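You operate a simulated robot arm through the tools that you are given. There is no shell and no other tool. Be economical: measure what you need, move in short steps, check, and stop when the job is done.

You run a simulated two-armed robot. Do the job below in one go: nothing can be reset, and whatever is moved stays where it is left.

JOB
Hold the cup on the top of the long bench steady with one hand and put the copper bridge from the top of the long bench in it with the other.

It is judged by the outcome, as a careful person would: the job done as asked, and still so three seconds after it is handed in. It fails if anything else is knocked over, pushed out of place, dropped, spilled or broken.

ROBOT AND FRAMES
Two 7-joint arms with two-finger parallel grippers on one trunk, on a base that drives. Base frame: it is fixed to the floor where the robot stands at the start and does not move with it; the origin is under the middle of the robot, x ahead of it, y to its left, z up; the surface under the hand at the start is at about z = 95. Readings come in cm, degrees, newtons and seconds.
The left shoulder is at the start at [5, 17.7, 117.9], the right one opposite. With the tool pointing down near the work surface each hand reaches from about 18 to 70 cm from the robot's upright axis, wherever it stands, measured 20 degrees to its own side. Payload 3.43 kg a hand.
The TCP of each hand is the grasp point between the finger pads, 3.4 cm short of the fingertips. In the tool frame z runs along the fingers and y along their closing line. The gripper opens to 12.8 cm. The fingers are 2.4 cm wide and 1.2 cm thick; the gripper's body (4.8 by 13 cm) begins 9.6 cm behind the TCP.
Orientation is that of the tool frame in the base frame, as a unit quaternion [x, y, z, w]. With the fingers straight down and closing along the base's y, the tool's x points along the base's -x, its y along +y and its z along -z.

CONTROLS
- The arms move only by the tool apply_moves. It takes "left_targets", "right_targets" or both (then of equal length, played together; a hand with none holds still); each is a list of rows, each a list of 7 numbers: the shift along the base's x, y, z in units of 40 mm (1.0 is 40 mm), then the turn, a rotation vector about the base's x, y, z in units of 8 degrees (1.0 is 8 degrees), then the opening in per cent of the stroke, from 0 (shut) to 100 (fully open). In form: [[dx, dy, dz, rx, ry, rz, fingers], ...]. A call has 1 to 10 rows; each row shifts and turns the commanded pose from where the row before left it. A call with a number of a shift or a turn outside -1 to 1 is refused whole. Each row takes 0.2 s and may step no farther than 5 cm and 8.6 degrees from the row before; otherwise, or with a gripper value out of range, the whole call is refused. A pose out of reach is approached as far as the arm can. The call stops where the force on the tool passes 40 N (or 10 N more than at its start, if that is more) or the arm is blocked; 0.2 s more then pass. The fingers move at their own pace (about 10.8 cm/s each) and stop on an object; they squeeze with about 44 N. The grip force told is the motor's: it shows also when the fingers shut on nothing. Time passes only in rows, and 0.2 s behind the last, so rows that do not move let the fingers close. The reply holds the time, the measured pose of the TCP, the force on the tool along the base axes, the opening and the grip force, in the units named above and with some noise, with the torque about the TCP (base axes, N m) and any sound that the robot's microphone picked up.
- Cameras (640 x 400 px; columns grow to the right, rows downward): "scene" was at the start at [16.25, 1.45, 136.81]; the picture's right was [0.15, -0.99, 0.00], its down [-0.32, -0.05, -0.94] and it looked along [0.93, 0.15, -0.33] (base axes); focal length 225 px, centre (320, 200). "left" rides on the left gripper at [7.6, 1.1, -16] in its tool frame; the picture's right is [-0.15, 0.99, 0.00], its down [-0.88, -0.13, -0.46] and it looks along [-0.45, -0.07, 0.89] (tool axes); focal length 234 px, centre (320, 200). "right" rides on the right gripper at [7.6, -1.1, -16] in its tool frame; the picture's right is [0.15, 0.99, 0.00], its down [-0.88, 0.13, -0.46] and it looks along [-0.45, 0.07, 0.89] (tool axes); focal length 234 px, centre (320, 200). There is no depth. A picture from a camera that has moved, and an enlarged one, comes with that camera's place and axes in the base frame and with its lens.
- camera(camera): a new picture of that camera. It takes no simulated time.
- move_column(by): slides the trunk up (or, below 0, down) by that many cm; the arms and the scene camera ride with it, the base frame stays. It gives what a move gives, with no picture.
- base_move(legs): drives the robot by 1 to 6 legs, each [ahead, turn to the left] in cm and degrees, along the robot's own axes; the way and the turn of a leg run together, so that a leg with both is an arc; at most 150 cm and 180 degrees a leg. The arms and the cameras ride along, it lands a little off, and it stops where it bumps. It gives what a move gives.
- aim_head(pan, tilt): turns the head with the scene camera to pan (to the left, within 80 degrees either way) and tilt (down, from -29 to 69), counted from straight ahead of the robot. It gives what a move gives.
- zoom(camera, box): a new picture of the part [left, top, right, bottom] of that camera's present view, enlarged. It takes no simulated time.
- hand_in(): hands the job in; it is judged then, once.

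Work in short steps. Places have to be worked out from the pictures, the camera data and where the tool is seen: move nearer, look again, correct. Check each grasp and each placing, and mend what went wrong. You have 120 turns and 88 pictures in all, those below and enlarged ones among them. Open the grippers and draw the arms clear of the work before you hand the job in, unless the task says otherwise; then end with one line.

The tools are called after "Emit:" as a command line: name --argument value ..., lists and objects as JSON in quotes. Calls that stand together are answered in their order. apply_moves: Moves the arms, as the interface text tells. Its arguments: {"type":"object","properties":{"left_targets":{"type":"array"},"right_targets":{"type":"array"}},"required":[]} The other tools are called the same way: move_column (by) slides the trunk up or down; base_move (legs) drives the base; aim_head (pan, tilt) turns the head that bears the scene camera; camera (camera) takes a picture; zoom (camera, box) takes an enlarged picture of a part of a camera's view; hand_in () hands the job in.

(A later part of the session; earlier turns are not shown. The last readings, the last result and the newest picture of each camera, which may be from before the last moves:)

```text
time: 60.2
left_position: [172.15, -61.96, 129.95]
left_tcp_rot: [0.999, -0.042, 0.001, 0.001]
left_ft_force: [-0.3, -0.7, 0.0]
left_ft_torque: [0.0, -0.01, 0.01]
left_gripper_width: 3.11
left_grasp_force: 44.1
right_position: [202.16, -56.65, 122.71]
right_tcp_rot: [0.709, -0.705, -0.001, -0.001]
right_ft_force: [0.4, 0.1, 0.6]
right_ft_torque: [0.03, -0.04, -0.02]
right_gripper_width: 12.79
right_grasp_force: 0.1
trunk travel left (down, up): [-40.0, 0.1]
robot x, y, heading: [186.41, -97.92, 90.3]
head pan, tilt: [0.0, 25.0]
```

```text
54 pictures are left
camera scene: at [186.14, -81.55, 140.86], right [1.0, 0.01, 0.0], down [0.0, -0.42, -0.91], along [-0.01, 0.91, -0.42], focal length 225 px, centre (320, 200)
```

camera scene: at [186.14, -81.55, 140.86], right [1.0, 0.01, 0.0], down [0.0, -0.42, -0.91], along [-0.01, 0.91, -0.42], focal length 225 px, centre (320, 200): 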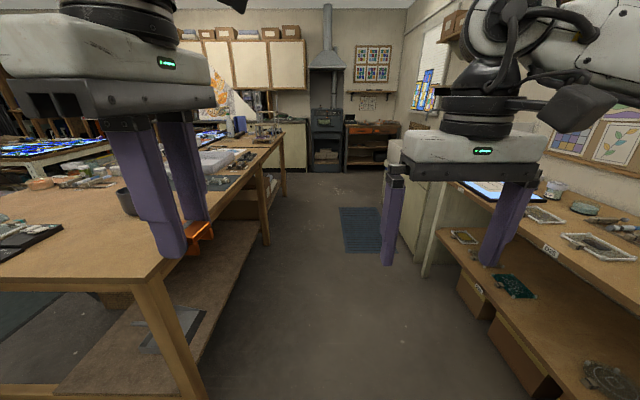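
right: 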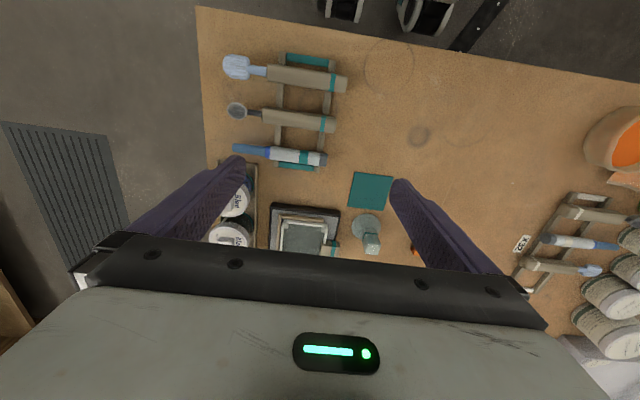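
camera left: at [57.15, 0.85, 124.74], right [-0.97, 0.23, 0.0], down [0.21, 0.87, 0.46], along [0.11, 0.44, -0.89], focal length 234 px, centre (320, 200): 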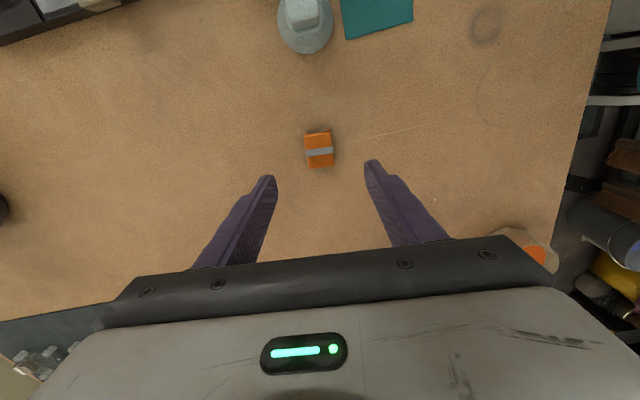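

The corridor is clear. I drive to y ≈ 4, turn to face -x, and look for the cup.

Emit:
base_move --legs '[[102, 0]]'

Emit:
base_move --legs '[[0, 89.7]]'

Emit:
aim_head --pan 0 --tilt 35

Emit:
camera --camera "scene"

```text
time: 65.5
left_position: [170.79, 39.3, 129.91]
left_tcp_rot: [0.999, -0.039, 0.0, 0.0]
left_ft_force: [-0.2, 0.2, -0.9]
left_ft_torque: [0.0, 0.03, 0.02]
left_gripper_width: 3.1
left_grasp_force: 43.7
right_position: [200.64, 44.8, 122.64]
right_tcp_rot: [0.712, -0.702, -0.001, 0.0]
right_ft_force: [0.1, -0.4, -0.8]
right_ft_torque: [-0.04, -0.03, 0.03]
right_gripper_width: 12.77
right_grasp_force: 0.0
trunk travel left (down, up): [-40.0, 0.1]
robot x, y, heading: [185.61, 3.47, 90.8]
head pan, tilt: [0.0, 25.0]
```

```text
time: 69.7
left_position: [149.43, -10.84, 129.81]
left_tcp_rot: [0.733, 0.68, 0.0, 0.0]
left_ft_force: [-0.1, -0.1, -0.5]
left_ft_torque: [-0.01, 0.02, -0.01]
left_gripper_width: 3.11
left_grasp_force: 44.2
right_position: [143.91, 19.05, 122.64]
right_tcp_rot: [1.0, 0.007, 0.0, 0.0]
right_ft_force: [-0.1, 0.3, 0.5]
right_ft_torque: [0.03, 0.03, -0.02]
right_gripper_width: 12.8
right_grasp_force: 0.1
trunk travel left (down, up): [-40.0, 0.1]
robot x, y, heading: [184.92, 3.58, -179.1]
head pan, tilt: [0.0, 25.0]
```

```text
time: 70.5
left_position: [149.37, -10.88, 129.95]
left_tcp_rot: [0.733, 0.68, 0.0, 0.0]
left_ft_force: [-0.1, -0.1, -0.6]
left_ft_torque: [-0.02, 0.0, -0.04]
left_gripper_width: 3.13
left_grasp_force: 44.3
right_position: [143.71, 19.04, 122.85]
right_tcp_rot: [1.0, 0.006, -0.001, 0.0]
right_ft_force: [-0.1, 0.5, 0.2]
right_ft_torque: [0.05, 0.02, 0.0]
right_gripper_width: 12.8
right_grasp_force: 0.1
trunk travel left (down, up): [-40.0, 0.1]
robot x, y, heading: [185.0, 3.83, -178.9]
head pan, tilt: [0.0, 35.0]
```

```text
53 pictures are left
camera scene: at [169.37, 3.33, 139.29], right [-0.02, 1.0, 0.0], down [0.57, 0.01, -0.82], along [-0.82, -0.01, -0.57], focal length 225 px, centre (320, 200)
```

scene: 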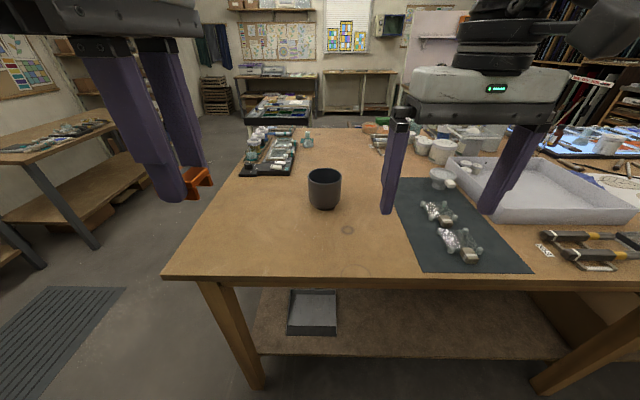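

Cup located at about (108, 3.9), rim z ≈ 105.7, ~10 cm wide; the bench's far edge is at x ≈ 136. I drive 17 cm nearer and look at it closely.

Emit:
base_move --legs '[[17, -0.9]]'

Emit:
aim_head --pan 0 --tilt 45

Emit:
camera --camera "scene"

Emit:
camera --camera "right"

```text
time: 71.9
left_position: [132.36, -10.47, 129.82]
left_tcp_rot: [0.739, 0.674, -0.001, 0.0]
left_ft_force: [-1.2, 1.0, 0.1]
left_ft_torque: [0.02, -0.04, 0.02]
left_gripper_width: 3.12
left_grasp_force: 44.1
right_position: [127.22, 19.61, 122.67]
right_tcp_rot: [1.0, 0.0, -0.001, 0.001]
right_ft_force: [0.4, 1.0, -0.1]
right_ft_torque: [-0.02, -0.01, 0.01]
right_gripper_width: 12.8
right_grasp_force: 0.1
trunk travel left (down, up): [-40.0, 0.1]
robot x, y, heading: [168.35, 3.29, -180.0]
head pan, tilt: [0.0, 35.0]
```

```text
time: 72.6
left_position: [132.36, -10.44, 129.86]
left_tcp_rot: [0.738, 0.675, 0.0, 0.001]
left_ft_force: [0.3, -0.6, -0.9]
left_ft_torque: [-0.02, 0.03, 0.02]
left_gripper_width: 3.12
left_grasp_force: 44.2
right_position: [127.38, 19.61, 122.73]
right_tcp_rot: [1.0, -0.001, 0.0, 0.0]
right_ft_force: [-0.3, -0.8, 0.5]
right_ft_torque: [-0.01, -0.01, -0.02]
right_gripper_width: 12.83
right_grasp_force: 0.1
trunk travel left (down, up): [-40.0, 0.1]
robot x, y, heading: [168.28, 3.61, -179.9]
head pan, tilt: [0.0, 45.0]
```

```text
52 pictures are left
camera scene: at [153.22, 3.42, 137.81], right [0.0, 1.0, 0.0], down [0.71, 0.0, -0.71], along [-0.71, 0.0, -0.71], focal length 225 px, centre (320, 200)
```

scene: 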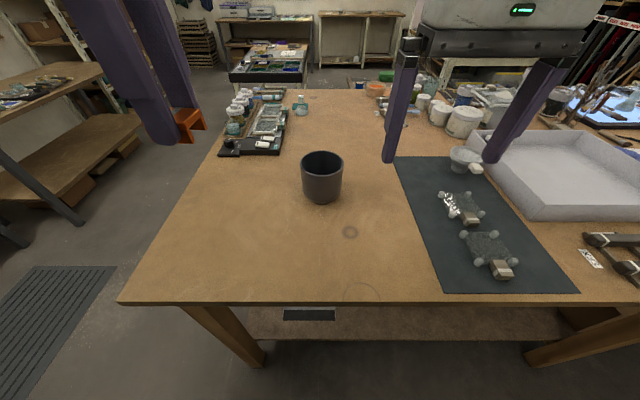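

```text
51 pictures are left
camera right: at [134.79, 20.72, 138.72], right [0.15, -0.99, 0.0], down [-0.88, -0.13, 0.46], along [-0.45, -0.07, -0.89], focal length 234 px, centre (320, 200)
```

right: 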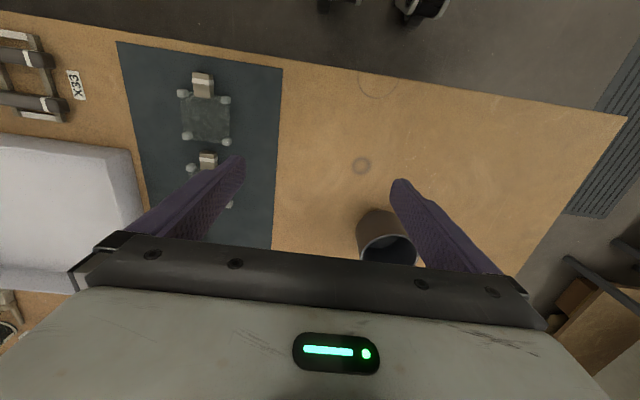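

I zoom in on the cup to measure it precisely.

Emit:
zoom --camera "scene" --box '[272, 140, 372, 215]'

```text
5.33 times, centred on (322, 178) of scene
camera zoom: at [153.22, 3.42, 137.81], right [0.0, 1.0, 0.0], down [0.71, 0.0, -0.71], along [-0.71, 0.0, -0.71], focal length 1200 px, centre (309, 320)
```

zoom: 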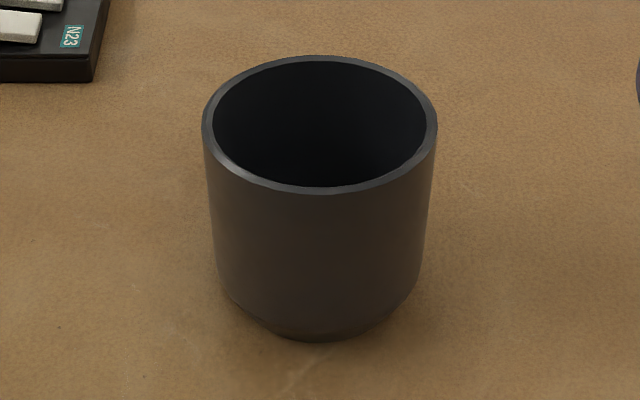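

Cup: centre (108.3, 3.9), rim z 105.7, diameter ~10.6. The right hand will hold it from the side (tool tilted ~20° below horizontal), leaving the top free. First I pitch the right tool forward while staying high.

Emit:
apply_moves --right_targets '[[-0.1, 0.1, 0, 0, 1, 0, 100], [-0.1, 0.1, 0, 0, 1, 0, 100], [-0.1, 0.1, 0, 0, 1, 0, 100], [-0.1, 0.1, 0, 0, 1, 0, 100], [-0.1, 0.1, 0, 0, 1, 0, 100], [-0.1, 0.1, 0, 0, 1, 0, 100], [-0.1, 0.1, 0, 0, 1, 0, 100], [-0.1, 0.1, 0, 0, 1, 0, 100], [0, 0, 0, 0, 0.75, 0, 100]]'

Emit:
camera --camera "scene"

```text
time: 74.6
left_position: [132.33, -10.45, 129.81]
left_tcp_rot: [0.739, 0.674, 0.0, 0.0]
left_ft_force: [-0.1, -0.1, -1.3]
left_ft_torque: [0.0, 0.0, 0.02]
left_gripper_width: 3.08
left_grasp_force: 43.6
right_position: [121.16, 21.99, 124.35]
right_tcp_rot: [0.819, 0.0, -0.574, 0.001]
right_ft_force: [0.1, -0.9, 0.8]
right_ft_torque: [0.0, 0.01, -0.01]
right_gripper_width: 12.81
right_grasp_force: 0.0
right hand out of reach, approached as far as the arm can: row 8, 9
trunk travel left (down, up): [-40.0, 0.1]
robot x, y, heading: [168.11, 3.51, -179.9]
head pan, tilt: [0.0, 45.0]
```

```text
49 pictures are left
camera scene: at [153.18, 3.41, 137.8], right [0.0, 1.0, 0.0], down [0.71, 0.0, -0.71], along [-0.71, 0.0, -0.71], focal length 225 px, centre (320, 200)
```

scene: 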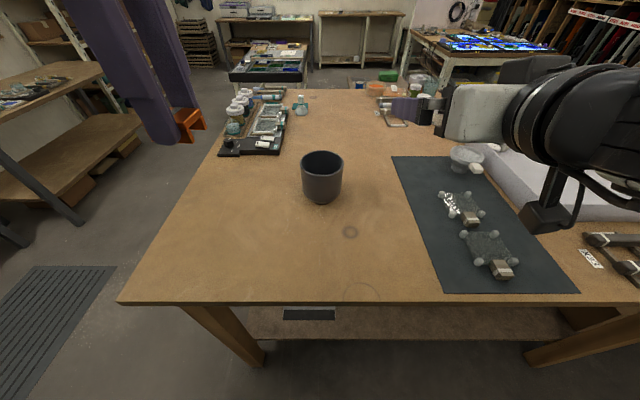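

The tool is pitched fine, but the hand camera is beneath, so I'll use a 30° tilt for table clearance. Next I yaw 40° and come to a stand-off on the cup's robot-right side.

Emit:
apply_moves --right_targets '[[-0.3, -0.49, -0.3, 0, -1, 0, 100], [-0.3, -0.49, -0.4, 0, -0.25, 0, 100], [-0.3, -0.49, -0.5, 0, 0, 1, 100], [-0.3, -0.49, -0.5, 0, 0, 1, 100], [-0.3, -0.49, -0.5, 0, 0, 1, 100], [-0.3, -0.49, -0.5, 0, 0, 1, 100], [0, 0, 0, 0, 0, 1, 100], [0, 0, 0, 0, 0, 0, 100]]'

Emit:
camera --camera "scene"

Emit:
camera --camera "right"

```text
time: 76.4
left_position: [132.34, -10.48, 129.87]
left_tcp_rot: [0.738, 0.675, 0.0, 0.0]
left_ft_force: [-0.1, -0.3, -0.5]
left_ft_torque: [0.0, -0.01, 0.0]
left_gripper_width: 3.09
left_grasp_force: 44.1
right_position: [114.03, 10.15, 113.63]
right_tcp_rot: [0.813, 0.298, -0.469, 0.173]
right_ft_force: [0.9, -0.6, 0.1]
right_ft_torque: [-0.01, -0.03, -0.03]
right_gripper_width: 12.81
right_grasp_force: 0.0
trunk travel left (down, up): [-40.0, 0.1]
robot x, y, heading: [168.04, 3.48, -179.9]
head pan, tilt: [0.0, 45.0]
```

```text
48 pictures are left
camera scene: at [153.18, 3.38, 137.8], right [0.0, 1.0, 0.0], down [0.71, 0.0, -0.71], along [-0.71, 0.0, -0.71], focal length 225 px, centre (320, 200)
```

scene: 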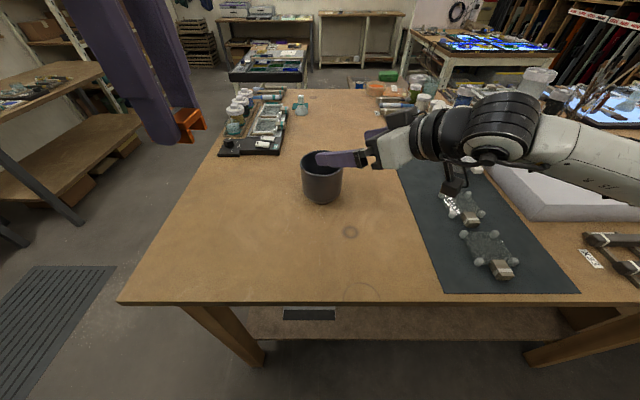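

```text
47 pictures are left
camera right: at [126.58, 22.4, 115.01], right [0.69, -0.71, -0.13], down [0.05, -0.13, 0.99], along [-0.72, -0.69, -0.05], focal length 234 px, centre (320, 200)
```

right: 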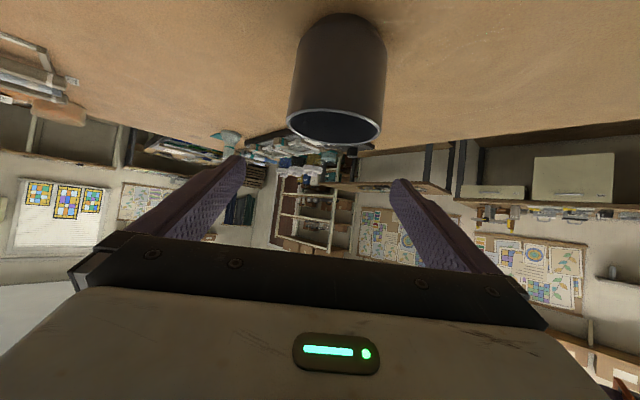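

Now I shift to the stand-off on the exact approach axis: (116.9, 11.2, 108.5).

Emit:
apply_moves --right_targets '[[0.37, 0.13, -0.63, 0, 0, 0, 100], [0.36, 0.13, -0.63, 0, 0, 0, 100], [0, 0, 0, 0, 0, 0, 100]]'

Emit:
zoom --camera "scene" --box '[272, 110, 432, 210]'

Emit:
camera --camera "right"

```text
time: 77.2
left_position: [132.28, -10.46, 129.93]
left_tcp_rot: [0.739, 0.674, 0.0, 0.0]
left_ft_force: [0.8, -0.6, -1.1]
left_ft_torque: [0.02, -0.01, 0.0]
left_gripper_width: 3.12
left_grasp_force: 44.3
right_position: [116.89, 11.11, 108.45]
right_tcp_rot: [0.813, 0.296, -0.471, 0.172]
right_ft_force: [0.5, 0.9, 0.4]
right_ft_torque: [0.0, 0.0, -0.04]
right_gripper_width: 12.79
right_grasp_force: 0.1
trunk travel left (down, up): [-40.0, 0.1]
robot x, y, heading: [168.02, 3.52, -180.0]
head pan, tilt: [0.0, 45.0]
```

```text
4.00 times, centred on (352, 160) of scene
camera zoom: at [153.19, 3.4, 137.8], right [0.0, 1.0, 0.0], down [0.71, 0.0, -0.71], along [-0.71, 0.0, -0.71], focal length 900 px, centre (192, 360)
```

zoom: 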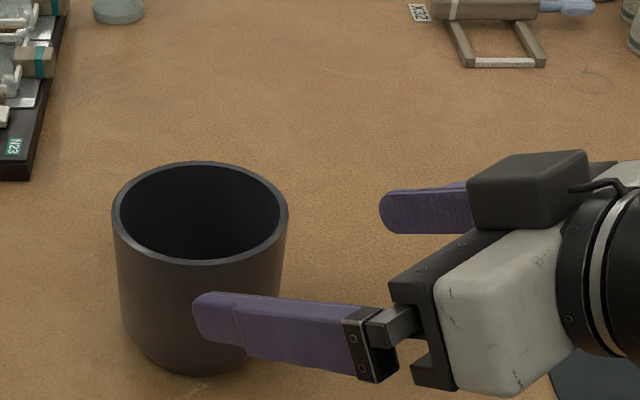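

```text
45 pictures are left
camera right: at [129.52, 23.34, 109.9], right [0.69, -0.71, -0.13], down [0.05, -0.13, 0.99], along [-0.72, -0.69, -0.05], focal length 234 px, centre (320, 200)
```

right: 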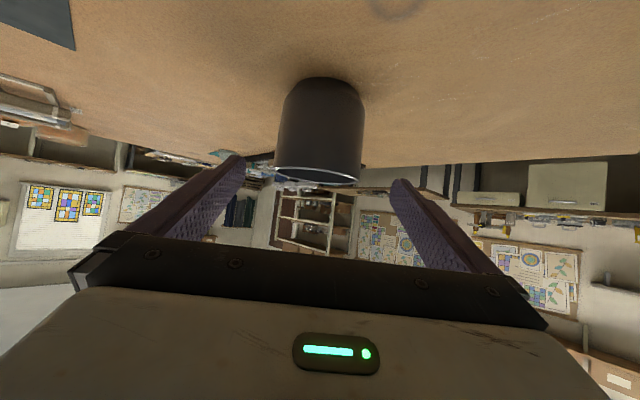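

The cup rim projects exactly as predicted (column 318), centred between the fingers. I advance halfway along the tool axis and check.

Emit:
apply_moves --right_targets '[[-0.4, -0.34, -0.305, 0, 0, 0, 100], [-0.4, -0.34, -0.305, 0, 0, 0, 100], [-0.4, -0.34, -0.305, 0, 0, 0, 100], [0, 0, 0, 0, 0, 0, 100]]'

Emit:
zoom --camera "scene" --box '[272, 110, 432, 210]'

Emit:
zoom --camera "right" --box '[200, 50, 440, 200]'

```text
time: 78.2
left_position: [132.42, -10.51, 129.96]
left_tcp_rot: [0.739, 0.674, -0.001, 0.0]
left_ft_force: [0.5, 0.3, -0.6]
left_ft_torque: [0.01, 0.02, 0.0]
left_gripper_width: 3.11
left_grasp_force: 44.0
right_position: [112.06, 7.03, 104.92]
right_tcp_rot: [0.813, 0.296, -0.471, 0.172]
right_ft_force: [0.8, -0.2, -0.3]
right_ft_torque: [-0.01, 0.01, 0.01]
right_gripper_width: 12.82
right_grasp_force: 0.1
trunk travel left (down, up): [-40.0, 0.1]
robot x, y, heading: [168.42, 3.33, -180.1]
head pan, tilt: [0.0, 45.0]
```

```text
4.00 times, centred on (352, 160) of scene
camera zoom: at [153.23, 3.44, 137.8], right [0.0, 1.0, 0.0], down [0.71, 0.0, -0.71], along [-0.71, 0.0, -0.71], focal length 900 px, centre (192, 360)
```

zoom: 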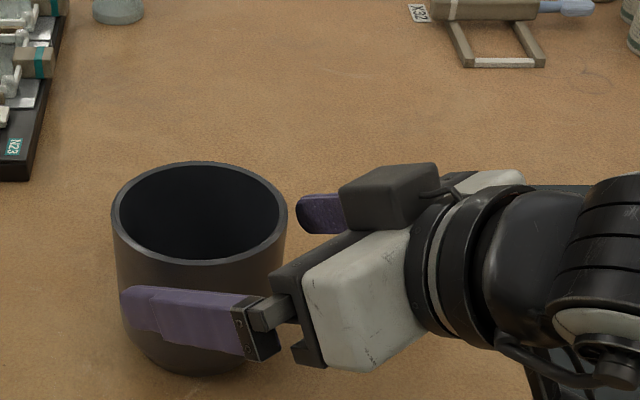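

```text
2.67 times, centred on (320, 125) of right
camera zoom: at [124.73, 19.26, 106.27], right [0.69, -0.71, -0.13], down [0.05, -0.13, 0.99], along [-0.72, -0.69, -0.05], focal length 624 px, centre (320, 400)
```

zoom: 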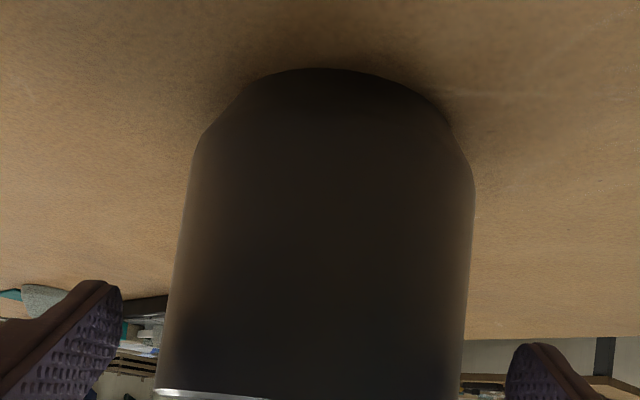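

Aligned with clearance on both sides. I advance 4.2 cm more, stopping short of full depth so the gripper's top box stays clear of the cup's mouth, and close gently.

Emit:
apply_moves --right_targets '[[-0.348, -0.2925, -0.2625, 0, 0, 0, 100], [-0.348, -0.2925, -0.2625, 0, 0, 0, 100], [0, 0, 0, 0, 0, 0, 92], [0, 0, 0, 0, 0, 0, 86], [0, 0, 0, 0, 0, 0, 80], [0, 0, 0, 0, 0, 0, 75], [0, 0, 0, 0, 0, 0, 75]]'

Emit:
camera --camera "scene"

```text
time: 79.8
left_position: [132.47, -10.48, 129.8]
left_tcp_rot: [0.738, 0.674, 0.0, 0.0]
left_ft_force: [-0.2, 0.6, -0.2]
left_ft_torque: [0.01, -0.03, 0.02]
left_gripper_width: 3.13
left_grasp_force: 43.8
right_position: [109.22, 4.82, 102.73]
right_tcp_rot: [0.813, 0.297, -0.47, 0.172]
right_ft_force: [-0.3, -0.3, 0.0]
right_ft_torque: [0.03, 0.14, 0.0]
right_gripper_width: 10.58
right_grasp_force: 43.6
trunk travel left (down, up): [-40.0, 0.1]
robot x, y, heading: [168.17, 3.5, -179.8]
head pan, tilt: [0.0, 45.0]
```

```text
42 pictures are left
camera scene: at [153.19, 3.41, 137.8], right [0.0, 1.0, 0.0], down [0.71, 0.0, -0.71], along [-0.71, 0.0, -0.71], focal length 225 px, centre (320, 200)
```

scene: 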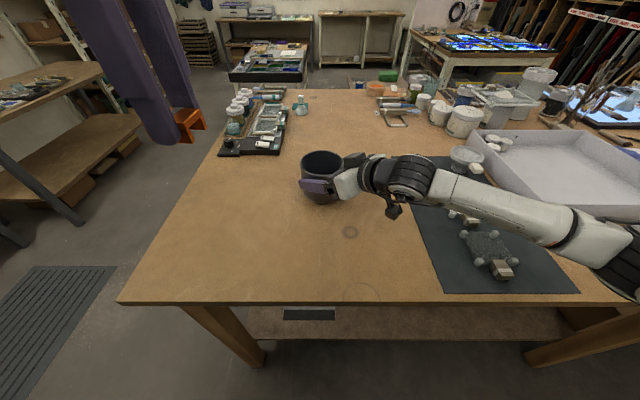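

Cup held (10.58 cm, 44 N), undisturbed. I bring the block over the cup's mouth, turning the left tool -46° so its narrow side faces the right hand.

Emit:
apply_moves --left_targets '[[-0.753, 0.45, -0.2, 0, 0, -0.72, 5], [-0.753, 0.45, -0.2, 0, 0, -0.72, 5], [-0.753, 0.45, -0.2, 0, 0, -0.72, 5], [-0.753, 0.45, -0.2, 0, 0, -0.72, 5], [-0.753, 0.45, -0.2, 0, 0, -0.72, 5], [-0.753, 0.45, -0.2, 0, 0, -0.72, 5], [-0.753, 0.45, -0.2, 0, 0, -0.72, 5], [-0.753, 0.45, -0.2, 0, 0, -0.72, 5], [0, 0, 0, 0, 0, 0, 5]]'

Emit:
camera --camera "scene"

Emit:
camera --camera "left"

```text
time: 81.8
left_position: [111.28, 1.22, 123.02]
left_tcp_rot: [0.934, 0.357, 0.001, -0.006]
left_ft_force: [-0.3, -0.3, -0.7]
left_ft_torque: [0.01, -0.02, -0.03]
left_gripper_width: 3.12
left_grasp_force: 44.0
left hand out of reach, approached as far as the arm can: row 7, 8
right_position: [109.32, 4.78, 102.67]
right_tcp_rot: [0.813, 0.297, -0.47, 0.172]
right_ft_force: [2.4, 2.2, 1.2]
right_ft_torque: [0.16, 0.16, -0.07]
right_gripper_width: 10.58
right_grasp_force: 43.9
trunk travel left (down, up): [-40.0, 0.1]
robot x, y, heading: [168.34, 3.16, -180.1]
head pan, tilt: [0.0, 45.0]
```

```text
41 pictures are left
camera scene: at [153.22, 3.46, 137.8], right [0.0, 1.0, 0.0], down [0.71, 0.0, -0.71], along [-0.71, 0.0, -0.71], focal length 225 px, centre (320, 200)
```

scene: 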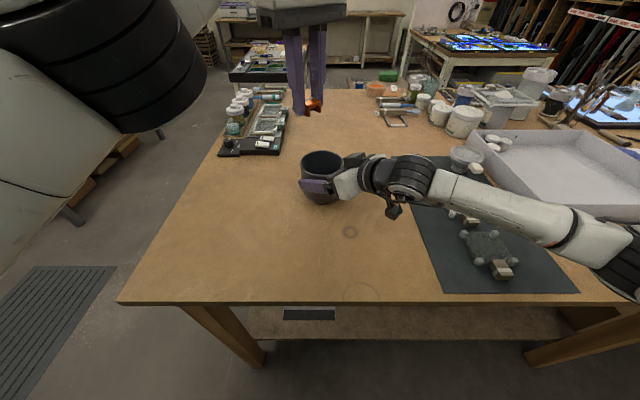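

```text
40 pictures are left
camera left: at [117.73, 5.37, 139.0], right [0.55, -0.84, -0.01], down [-0.74, -0.49, 0.45], along [-0.38, -0.24, -0.89], focal length 234 px, centre (320, 200)
```

left: 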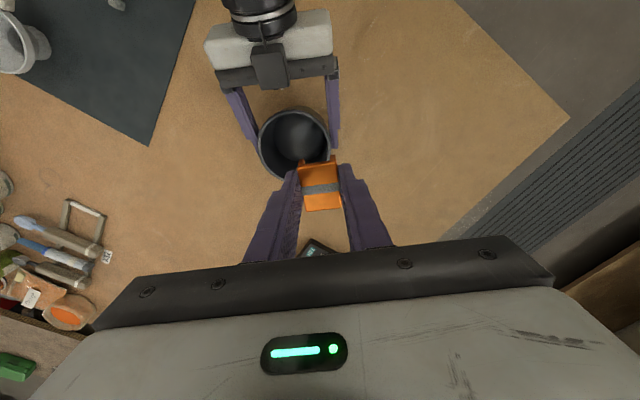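

At that height the arm is just short; lower it reaches farther. I move on toward the cup centre while descending to z ≈ 115 (block still above the rim).

Emit:
apply_moves --left_targets '[[0, 0, -0.6, 0, 0, 0, 5], [-0.25, 0.22, -0.6, 0, 0, 0, 5], [-0.25, 0.22, -0.6, 0, 0, 0, 5], [-0.25, 0.22, -0.2, 0, 0, 0, 5], [0, 0, 0, 0, 0, 0, 5]]'

Emit:
camera --camera "left"

Emit:
camera --camera "scene"

```text
time: 83.0
left_position: [109.63, 3.01, 116.73]
left_tcp_rot: [0.94, 0.342, 0.0, -0.004]
left_ft_force: [0.0, -0.3, -0.2]
left_ft_torque: [0.03, 0.02, -0.02]
left_gripper_width: 3.1
left_grasp_force: 43.9
left hand out of reach, approached as far as the arm can: row 1, 2, 3, 4
right_position: [109.33, 4.87, 102.63]
right_tcp_rot: [0.814, 0.296, -0.47, 0.172]
right_ft_force: [0.8, 0.8, 0.1]
right_ft_torque: [0.09, 0.05, -0.01]
right_gripper_width: 10.56
right_grasp_force: 43.8
trunk travel left (down, up): [-40.0, 0.1]
robot x, y, heading: [168.46, 3.38, -180.1]
head pan, tilt: [0.0, 45.0]
```

```text
39 pictures are left
camera left: at [116.17, 7.01, 132.63], right [0.52, -0.85, -0.01], down [-0.76, -0.47, 0.45], along [-0.39, -0.23, -0.89], focal length 234 px, centre (320, 200)
```

left: 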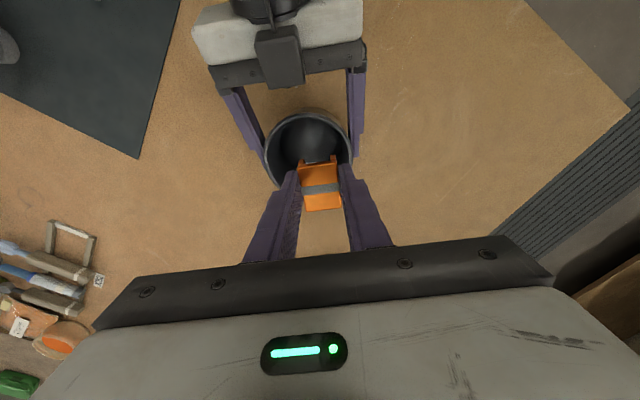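

```text
38 pictures are left
camera scene: at [153.19, 3.43, 137.8], right [0.0, 1.0, 0.0], down [0.71, 0.0, -0.71], along [-0.71, 0.0, -0.71], focal length 225 px, centre (320, 200)
```

scene: 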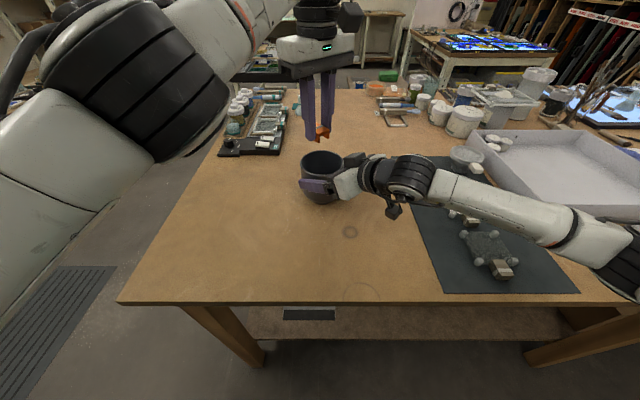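

Continuing down to z ≈ 112 over the centre.

Emit:
apply_moves --left_targets '[[0, 0, -0.5, 0, 0, 0, 5], [-0.17, 0.11, -0.5, 0, 0, 0, 5], [-0.16, 0.11, -0.2, 0, 0, 0, 5], [0, 0, 0, 0, 0, 0, 5]]'

Emit:
camera --camera "left"

Emit:
zoom --camera "scene" --box '[256, 60, 416, 210]'

```text
time: 84.0
left_position: [109.43, 4.7, 111.67]
left_tcp_rot: [0.944, 0.331, -0.001, 0.0]
left_ft_force: [0.2, -0.3, -1.0]
left_ft_torque: [-0.01, 0.03, -0.01]
left_gripper_width: 3.09
left_grasp_force: 43.8
left hand out of reach, approached as far as the arm can: row 3
right_position: [109.24, 4.86, 102.78]
right_tcp_rot: [0.813, 0.296, -0.471, 0.172]
right_ft_force: [-0.4, -0.3, 0.3]
right_ft_torque: [0.09, 0.08, -0.01]
right_gripper_width: 10.55
right_grasp_force: 43.9
trunk travel left (down, up): [-40.0, 0.1]
robot x, y, heading: [168.24, 3.11, -179.8]
head pan, tilt: [0.0, 45.0]
```

```text
37 pictures are left
camera left: at [116.09, 8.74, 127.58], right [0.5, -0.86, 0.0], down [-0.77, -0.45, 0.46], along [-0.39, -0.23, -0.89], focal length 234 px, centre (320, 200)
```

left: 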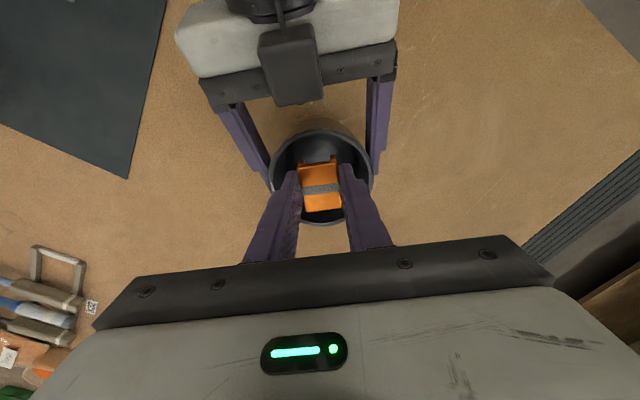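

```text
2.67 times, centred on (336, 135) of scene
camera zoom: at [153.19, 3.42, 137.8], right [0.0, 1.0, 0.0], down [0.71, 0.0, -0.71], along [-0.71, 0.0, -0.71], focal length 600 px, centre (277, 373)
```

zoom: 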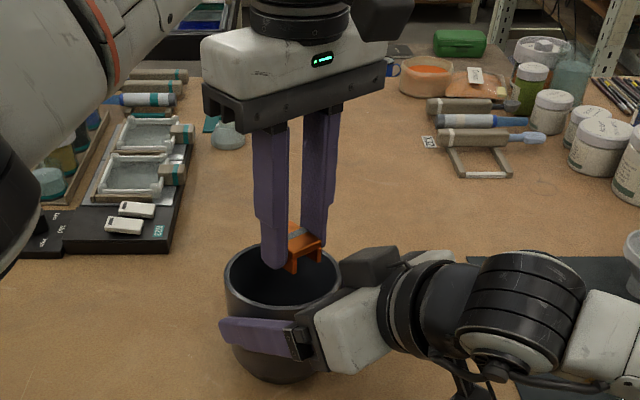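

Reach is fine now. The cup's centre from the left camera is (108.7, 4.1); I correct by (-0.7, -0.6) and lower to z ≈ 107.

Emit:
apply_moves --left_targets '[[-0.175, -0.15, 0, 0, 0, 0, 5], [0, 0, -0.4, 0, 0, 0, 5], [0, 0, -0.4, 0, 0, 0, 5], [0, 0, -0.3, 0, 0, 0, 5], [0, 0, 0, 0, 0, 0, 5]]'

Emit:
camera --camera "left"

Emit:
zoom --camera "scene" --box '[256, 60, 416, 210]'

```text
time: 85.2
left_position: [106.89, 1.72, 109.14]
left_tcp_rot: [0.935, 0.356, -0.006, -0.009]
left_ft_force: [-2.4, 3.2, 28.8]
left_ft_torque: [-0.6, 0.28, -0.04]
left_gripper_width: 3.14
left_grasp_force: 44.1
left hand out of reach, approached as far as the arm can: row 2, 4
right_position: [109.37, 4.68, 102.63]
right_tcp_rot: [0.813, 0.298, -0.47, 0.172]
right_ft_force: [-8.0, -6.0, -4.7]
right_ft_torque: [0.36, 0.48, -0.14]
right_gripper_width: 10.57
right_grasp_force: 43.7
trunk travel left (down, up): [-40.0, 0.1]
robot x, y, heading: [168.23, 3.73, -179.9]
head pan, tilt: [0.0, 45.0]
```

```text
35 pictures are left
camera left: at [113.64, 5.76, 125.06], right [0.55, -0.84, -0.02], down [-0.74, -0.49, 0.46], along [-0.4, -0.24, -0.89], focal length 234 px, centre (320, 200)
```

left: 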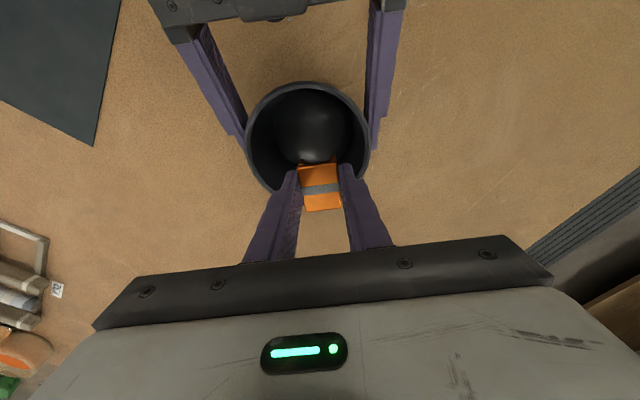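

```text
2.67 times, centred on (336, 135) of scene
camera zoom: at [153.3, 3.37, 137.86], right [0.0, 1.0, 0.0], down [0.71, 0.0, -0.71], along [-0.71, 0.0, -0.71], focal length 600 px, centre (277, 373)
```

zoom: 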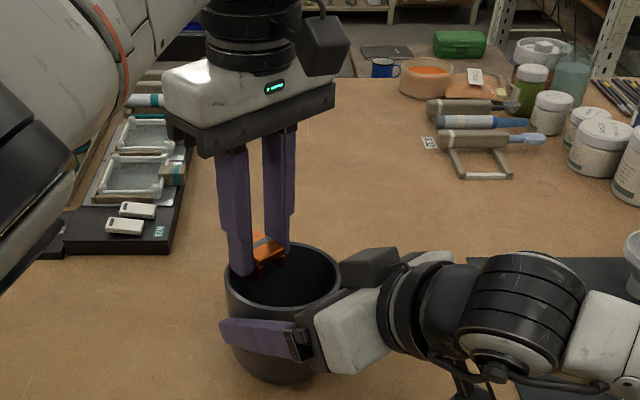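

The arm drifted near its reach limit and a finger now presses on the rim (29 N). I lift straight off first.

Emit:
apply_moves --left_targets '[[0, 0, 0.4, 0, 0, 0, 5], [0, 0, 0.4, 0, 0, 0, 5], [0, 0, 0, 0, 0, 0, 5]]'

Emit:
camera --camera "left"

Emit:
camera --camera "scene"

```text
time: 86.0
left_position: [108.06, 2.51, 110.24]
left_tcp_rot: [0.939, 0.345, 0.005, 0.002]
left_ft_force: [1.3, -1.1, -0.8]
left_ft_torque: [0.01, -0.03, 0.03]
left_gripper_width: 3.14
left_grasp_force: 44.2
left hand out of reach, approached as far as the arm can: row 2
right_position: [109.19, 4.8, 102.7]
right_tcp_rot: [0.813, 0.296, -0.471, 0.172]
right_ft_force: [0.0, 0.4, -0.2]
right_ft_torque: [0.07, 0.01, -0.01]
right_gripper_width: 10.56
right_grasp_force: 44.3
trunk travel left (down, up): [-40.0, 0.1]
robot x, y, heading: [168.4, 3.38, -179.8]
head pan, tilt: [0.0, 45.0]
```

```text
33 pictures are left
camera left: at [114.45, 6.62, 126.37], right [0.53, -0.85, 0.01], down [-0.76, -0.47, 0.45], along [-0.38, -0.24, -0.89], focal length 234 px, centre (320, 200)
```

left: 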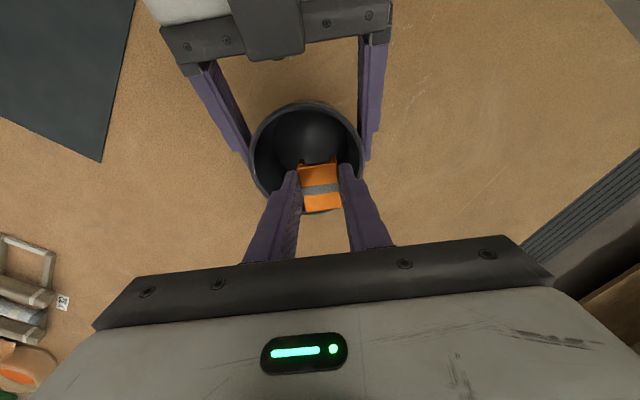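

```text
32 pictures are left
camera scene: at [153.19, 3.42, 137.79], right [0.0, 1.0, 0.0], down [0.71, 0.0, -0.71], along [-0.71, 0.0, -0.71], focal length 225 px, centre (320, 200)
```

scene: 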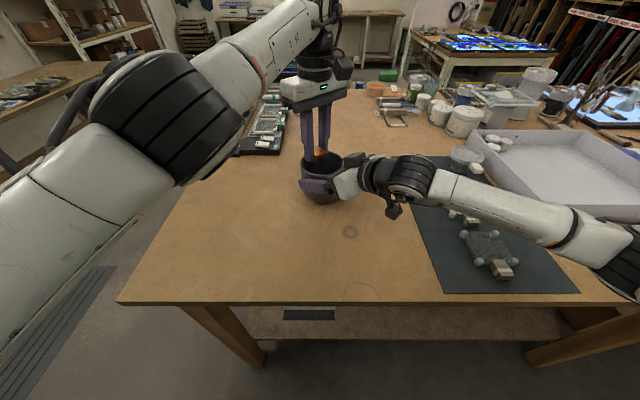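

Off the rim now, no contact forces. The vertical pose is on the reach boundary, so I'll tilt the left tool 15° (wrist toward its shoulder), which brings the wrist nearer, and recentre.

Emit:
apply_moves --left_targets '[[0.06, 0.2, 0.1, 0.29, 0.89, 0, 5], [0.06, 0.2, 0.1, 0.29, 0.89, 0, 5], [0, 0, 0.1, 0, 0, 0, 5], [0, 0, 0, 0, 0, 0, 5]]'

Emit:
camera --camera "left"

Emit:
zoom --camera "scene" --box '[256, 60, 416, 210]'

```text
time: 87.2
left_position: [101.87, 2.55, 113.71]
left_tcp_rot: [0.923, 0.361, -0.103, -0.085]
left_ft_force: [-0.5, 0.4, 0.0]
left_ft_torque: [-0.02, -0.01, 0.01]
left_gripper_width: 3.12
left_grasp_force: 44.4
left hand out of reach, approached as far as the arm can: row 1, 2
right_position: [109.34, 4.85, 102.76]
right_tcp_rot: [0.813, 0.296, -0.47, 0.172]
right_ft_force: [0.5, 0.0, -0.3]
right_ft_torque: [0.07, 0.07, 0.0]
right_gripper_width: 10.58
right_grasp_force: 44.0
trunk travel left (down, up): [-40.0, 0.1]
robot x, y, heading: [168.27, 3.81, -180.2]
head pan, tilt: [0.0, 45.0]
stopped in row 4 (left hand): the arm was blocked; the commanded pose is now the measured one
```

```text
31 pictures are left
camera left: at [112.03, 5.74, 127.9], right [0.54, -0.82, -0.21], down [-0.6, -0.55, 0.58], along [-0.59, -0.19, -0.79], focal length 234 px, centre (320, 200)
```

left: 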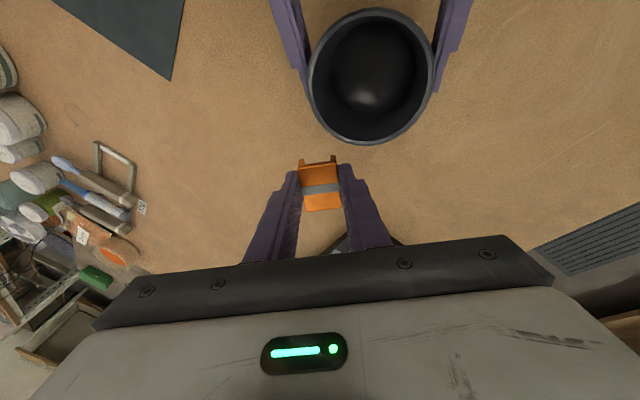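

```text
2.67 times, centred on (336, 135) of scene
camera zoom: at [153.2, 3.4, 137.8], right [0.0, 1.0, 0.0], down [0.71, 0.0, -0.71], along [-0.71, 0.0, -0.71], focal length 600 px, centre (277, 373)
```

zoom: 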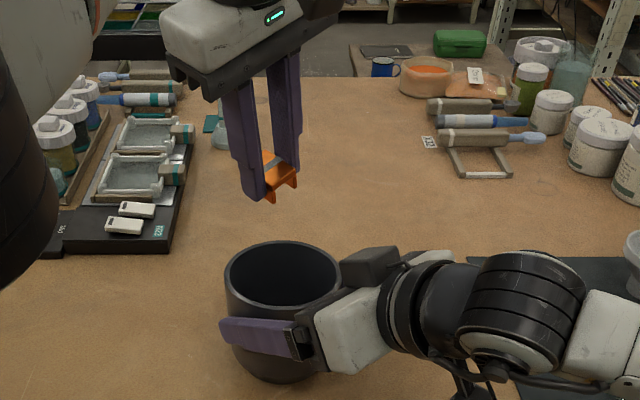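

The tilt pushed the hand forward instead: the arm seems caught in an awkward elbow configuration rather than out of length. I raise, untilt and retreat to a comfortable pose to reset it.

Emit:
apply_moves --left_targets '[[0, -0.2, 0.6, 0, 0, 0, 5], [0.3, -0.3, 0.6, 0, 0, 0, 5], [0.7, -0.4, 0.4, -0.29, -0.89, 0, 5], [0.7, -0.4, 0.2, -0.29, -0.89, 0, 5], [0.8, -0.4, 0, 0, 0, 0, 5], [0.8, -0.4, 0, 0, 0, 0, 5], [0.8, -0.4, 0, 0, 0, 0, 5], [0.8, -0.4, 0, 0, 0, 0, 5], [0.8, -0.4, 0, 0, 0, 0, 5], [0, 0, 0, 0, 0, 0, 5]]'

Emit:
camera --camera "scene"

```text
time: 89.4
left_position: [124.7, -10.25, 120.9]
left_tcp_rot: [0.932, 0.362, -0.002, -0.002]
left_ft_force: [0.0, 0.9, -1.0]
left_ft_torque: [0.01, -0.01, 0.01]
left_gripper_width: 3.15
left_grasp_force: 43.9
right_position: [109.25, 4.88, 102.71]
right_tcp_rot: [0.814, 0.296, -0.47, 0.172]
right_ft_force: [0.8, -0.5, 0.0]
right_ft_torque: [0.1, 0.02, 0.01]
right_gripper_width: 10.59
right_grasp_force: 43.8
trunk travel left (down, up): [-40.0, 0.1]
robot x, y, heading: [168.15, 3.68, -179.7]
head pan, tilt: [0.0, 45.0]
```

```text
29 pictures are left
camera scene: at [153.2, 3.43, 137.8], right [0.0, 1.0, 0.0], down [0.71, 0.0, -0.71], along [-0.71, 0.0, -0.71], focal length 225 px, centre (320, 200)
```

scene: 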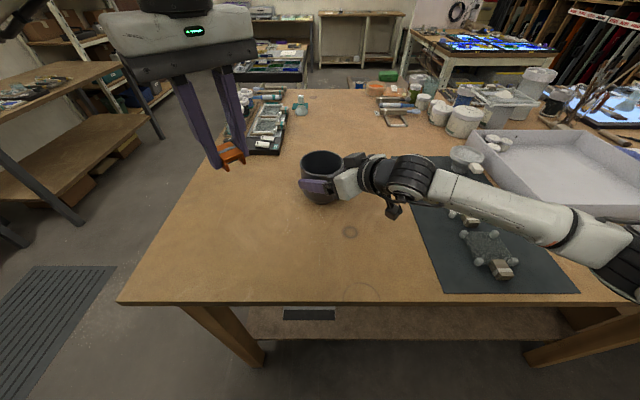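

Comfortable pose regained, block still held. I go in again lower this time (z ≈ 112), with the yaw turned back 27° toward neutral.

Emit:
apply_moves --left_targets '[[-0.3, 0.3, -0.6, 0, 0, -0.56, 5], [-0.7, 0.62, -0.5, 0, 0, -0.56, 5], [-0.7, 0.62, -0.5, 0, 0, -0.56, 5], [-0.7, 0.62, -0.3, 0, 0, -0.56, 5], [-0.7, 0.62, -0.15, 0, 0, -0.56, 5], [-0.7, 0.62, -0.1, 0, 0, -0.56, 5], [0, 0, 0, 0, 0, 0, 5]]'

Emit:
camera --camera "left"

```text
time: 91.0
left_position: [109.36, 3.64, 112.48]
left_tcp_rot: [0.991, 0.135, -0.003, -0.003]
left_ft_force: [-1.1, 0.0, -0.2]
left_ft_torque: [0.02, 0.02, -0.01]
left_gripper_width: 3.12
left_grasp_force: 44.3
right_position: [109.21, 4.72, 102.72]
right_tcp_rot: [0.814, 0.295, -0.471, 0.17]
right_ft_force: [0.3, -0.6, 0.6]
right_ft_torque: [0.02, 0.12, 0.01]
right_gripper_width: 10.59
right_grasp_force: 44.2
trunk travel left (down, up): [-40.0, 0.1]
robot x, y, heading: [168.36, 3.47, -179.9]
head pan, tilt: [0.0, 45.0]
```

```text
28 pictures are left
camera left: at [117.15, 4.44, 128.39], right [0.12, -0.99, -0.01], down [-0.88, -0.11, 0.46], along [-0.46, -0.05, -0.89], focal length 234 px, centre (320, 200)
```

left: 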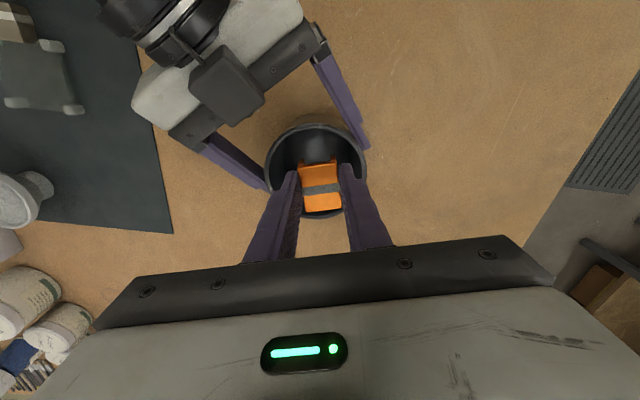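

Within reach this time. Rim centre reads (108.8, 3.9); I shift by (-0.5, +0.25) and lower 3 cm.

Emit:
apply_moves --left_targets '[[-0.13, 0.06, -0.1, 0, 0, 0, 5], [0, 0, -0.35, 0, 0, 0, 5], [0, 0, -0.35, 0, 0, 0, 5], [0, 0, 0, 0, 0, 0, 5]]'

Emit:
camera --camera "left"

Emit:
zoom --camera "scene" --box '[256, 60, 416, 210]'

```text
time: 92.0
left_position: [109.1, 3.56, 109.18]
left_tcp_rot: [0.991, 0.135, -0.002, -0.003]
left_ft_force: [-0.4, 1.0, 0.0]
left_ft_torque: [0.0, 0.02, 0.0]
left_gripper_width: 3.11
left_grasp_force: 44.4
right_position: [109.34, 4.87, 102.73]
right_tcp_rot: [0.813, 0.296, -0.47, 0.172]
right_ft_force: [-0.1, 0.4, -0.5]
right_ft_torque: [0.1, 0.06, 0.0]
right_gripper_width: 10.59
right_grasp_force: 44.3
trunk travel left (down, up): [-40.0, 0.1]
robot x, y, heading: [168.31, 3.6, -179.9]
head pan, tilt: [0.0, 45.0]
```

```text
27 pictures are left
camera left: at [116.71, 4.62, 125.04], right [0.12, -0.99, -0.01], down [-0.88, -0.11, 0.46], along [-0.46, -0.05, -0.89], focal length 234 px, centre (320, 200)
```

left: 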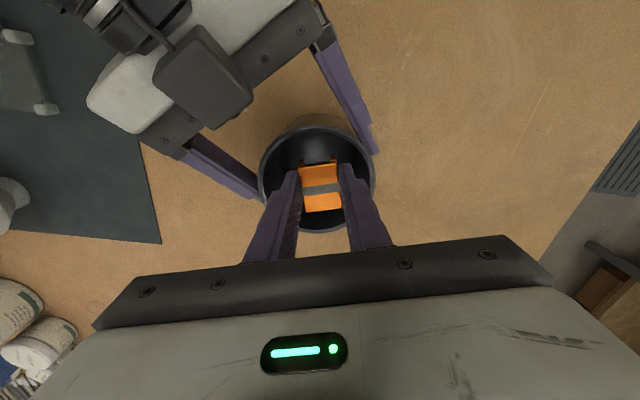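

```text
2.67 times, centred on (336, 135) of scene
camera zoom: at [153.19, 3.42, 137.8], right [0.0, 1.0, 0.0], down [0.71, 0.0, -0.71], along [-0.71, 0.0, -0.71], focal length 600 px, centre (277, 373)
```

zoom: 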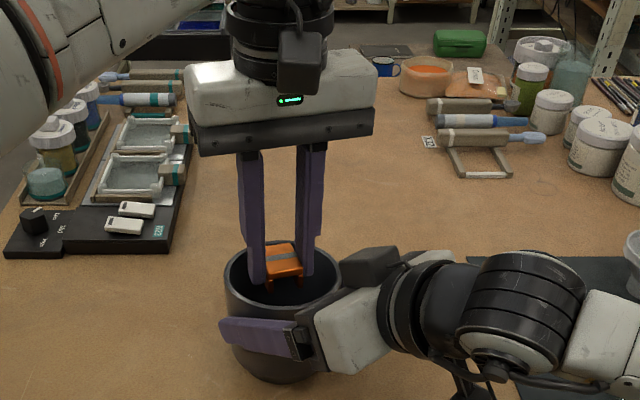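

Well centred, the block entering the mouth. I nudge (-0.2, +0.5) and lower further to z ≈ 104.

Emit:
apply_moves --left_targets '[[-0.05, 0.11, 0, 0, 0, 0, 5], [0, 0, -0.3, 0, 0, 0, 5], [0, 0, -0.3, 0, 0, 0, 5], [0, 0, -0.3, 0, 0, 0, 5], [0, 0, -0.3, 0, 0, 0, 5], [0, 0, 0, 0, 0, 0, 5]]'

Emit:
camera --camera "left"

Emit:
zoom --camera "scene" --box '[256, 60, 416, 210]'

```text
time: 93.4
left_position: [108.76, 4.04, 104.29]
left_tcp_rot: [0.991, 0.136, -0.002, -0.002]
left_ft_force: [-0.9, -0.2, -0.4]
left_ft_torque: [-0.01, -0.01, -0.06]
left_gripper_width: 3.1
left_grasp_force: 44.2
right_position: [109.42, 4.81, 102.72]
right_tcp_rot: [0.814, 0.296, -0.47, 0.172]
right_ft_force: [0.3, 0.6, -0.3]
right_ft_torque: [0.11, 0.05, -0.05]
right_gripper_width: 10.57
right_grasp_force: 44.1
trunk travel left (down, up): [-40.0, 0.1]
robot x, y, heading: [168.33, 3.48, -179.9]
head pan, tilt: [0.0, 45.0]
```

```text
25 pictures are left
camera left: at [116.53, 5.07, 120.2], right [0.12, -0.99, -0.01], down [-0.88, -0.11, 0.46], along [-0.46, -0.05, -0.89], focal length 234 px, centre (320, 200)
```

left: 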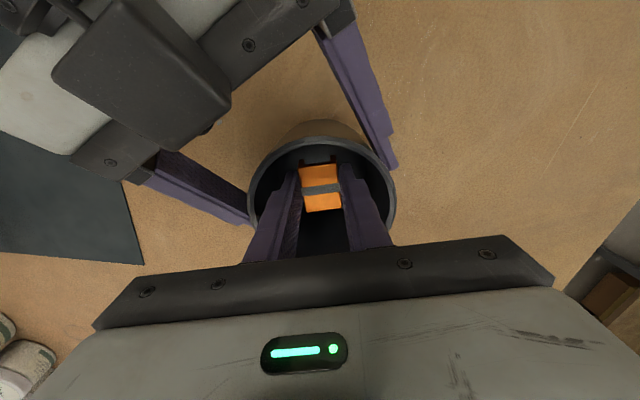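

```text
2.67 times, centred on (336, 135) of scene
camera zoom: at [153.19, 3.42, 137.8], right [0.0, 1.0, 0.0], down [0.71, 0.0, -0.71], along [-0.71, 0.0, -0.71], focal length 600 px, centre (277, 373)
```

zoom: 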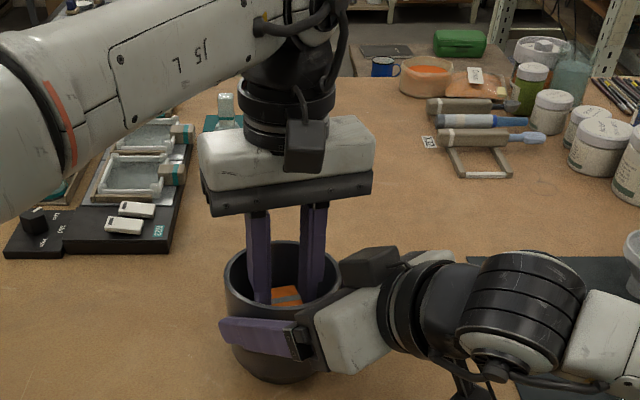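

Inside the cup and clear of the right hand. I lower 2 cm more, then open the fingers just enough to release.

Emit:
apply_moves --left_targets '[[0, 0, -0.2, 0, 0, 0, 5], [0, 0, -0.2, 0, 0, 0, 5], [0, 0, -0.15, 0, 0, 0, 5], [0, 0, 0, 0, 0, 0, 5], [0, 0, 0, 0, 0, 0, 34], [0, 0, 0, 0, 0, 0, 38], [0, 0, 0, 0, 0, 0, 38]]'

Emit:
camera --camera "left"

```text
time: 95.0
left_position: [108.98, 4.05, 102.16]
left_tcp_rot: [0.991, 0.136, -0.002, -0.002]
left_ft_force: [-0.1, -0.5, -0.2]
left_ft_torque: [-0.01, 0.0, 0.02]
left_gripper_width: 4.87
left_grasp_force: 0.2
right_position: [109.19, 4.86, 102.75]
right_tcp_rot: [0.813, 0.297, -0.47, 0.172]
right_ft_force: [0.6, 0.8, -0.3]
right_ft_torque: [0.08, 0.08, -0.03]
right_gripper_width: 10.6
right_grasp_force: 44.1
trunk travel left (down, up): [-40.0, 0.1]
robot x, y, heading: [168.36, 3.31, -180.2]
head pan, tilt: [0.0, 45.0]
```

```text
23 pictures are left
camera left: at [116.57, 4.95, 118.08], right [0.13, -0.99, -0.01], down [-0.88, -0.11, 0.46], along [-0.46, -0.05, -0.89], focal length 234 px, centre (320, 200)
```

left: 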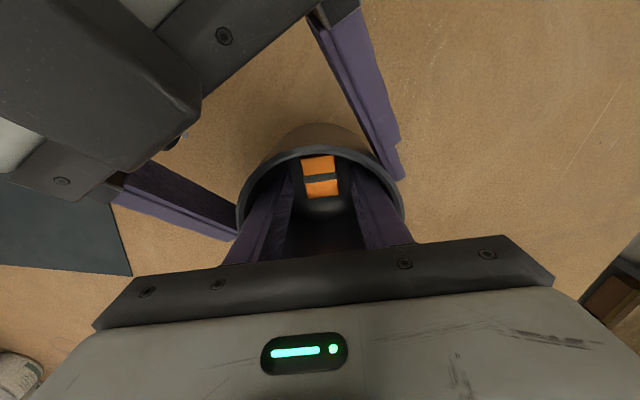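

Released; the block dropped to the cup's floor. I raise the left hand straight out, then retreat toward the robot.

Emit:
apply_moves --left_targets '[[0, 0, 0.4, 0, 0, 0, 38], [0, 0, 0.5, 0, 0, 0, 38], [0, 0, 0.6, 0, 0, 0, 38], [0, 0, 0.6, 0, 0, 0, 38], [0.2, -0.2, 0.4, 0, 0, 0, 38], [0.7, -0.6, 0.3, 0, 0, 0, 38], [0.7, -0.6, 0.3, 0, 0, 0, 38], [0.7, -0.6, 0.3, 0, 0, 0, 38], [0.7, -0.6, 0.2, 0, 0, 0, 38], [0.7, -0.6, 0.2, 0, 0, 0, 38]]'

Emit:
zoom --camera "scene" --box '[256, 110, 416, 210]'

```text
time: 97.2
left_position: [123.84, -8.83, 117.31]
left_tcp_rot: [0.991, 0.136, -0.002, -0.003]
left_ft_force: [-0.9, -0.8, 0.0]
left_ft_torque: [0.0, 0.0, 0.01]
left_gripper_width: 4.84
left_grasp_force: 0.0
right_position: [109.34, 4.78, 102.77]
right_tcp_rot: [0.813, 0.297, -0.47, 0.172]
right_ft_force: [0.6, 0.0, 0.1]
right_ft_torque: [0.06, 0.01, -0.04]
right_gripper_width: 10.58
right_grasp_force: 43.7
trunk travel left (down, up): [-40.0, 0.1]
robot x, y, heading: [168.12, 3.49, -179.9]
head pan, tilt: [0.0, 45.0]
```

```text
4.00 times, centred on (336, 160) of scene
camera zoom: at [153.22, 3.37, 137.8], right [0.0, 1.0, 0.0], down [0.71, 0.0, -0.71], along [-0.71, 0.0, -0.71], focal length 900 px, centre (256, 360)
```

zoom: 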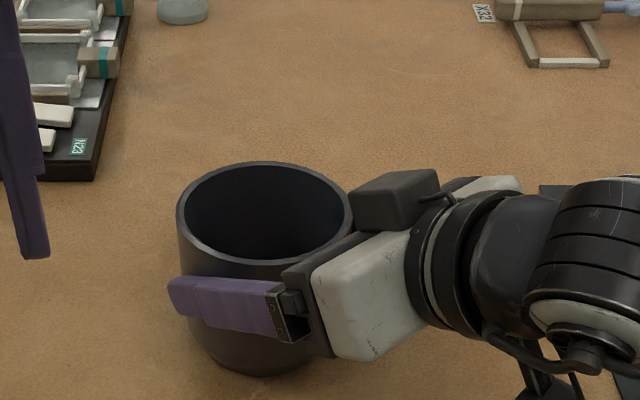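

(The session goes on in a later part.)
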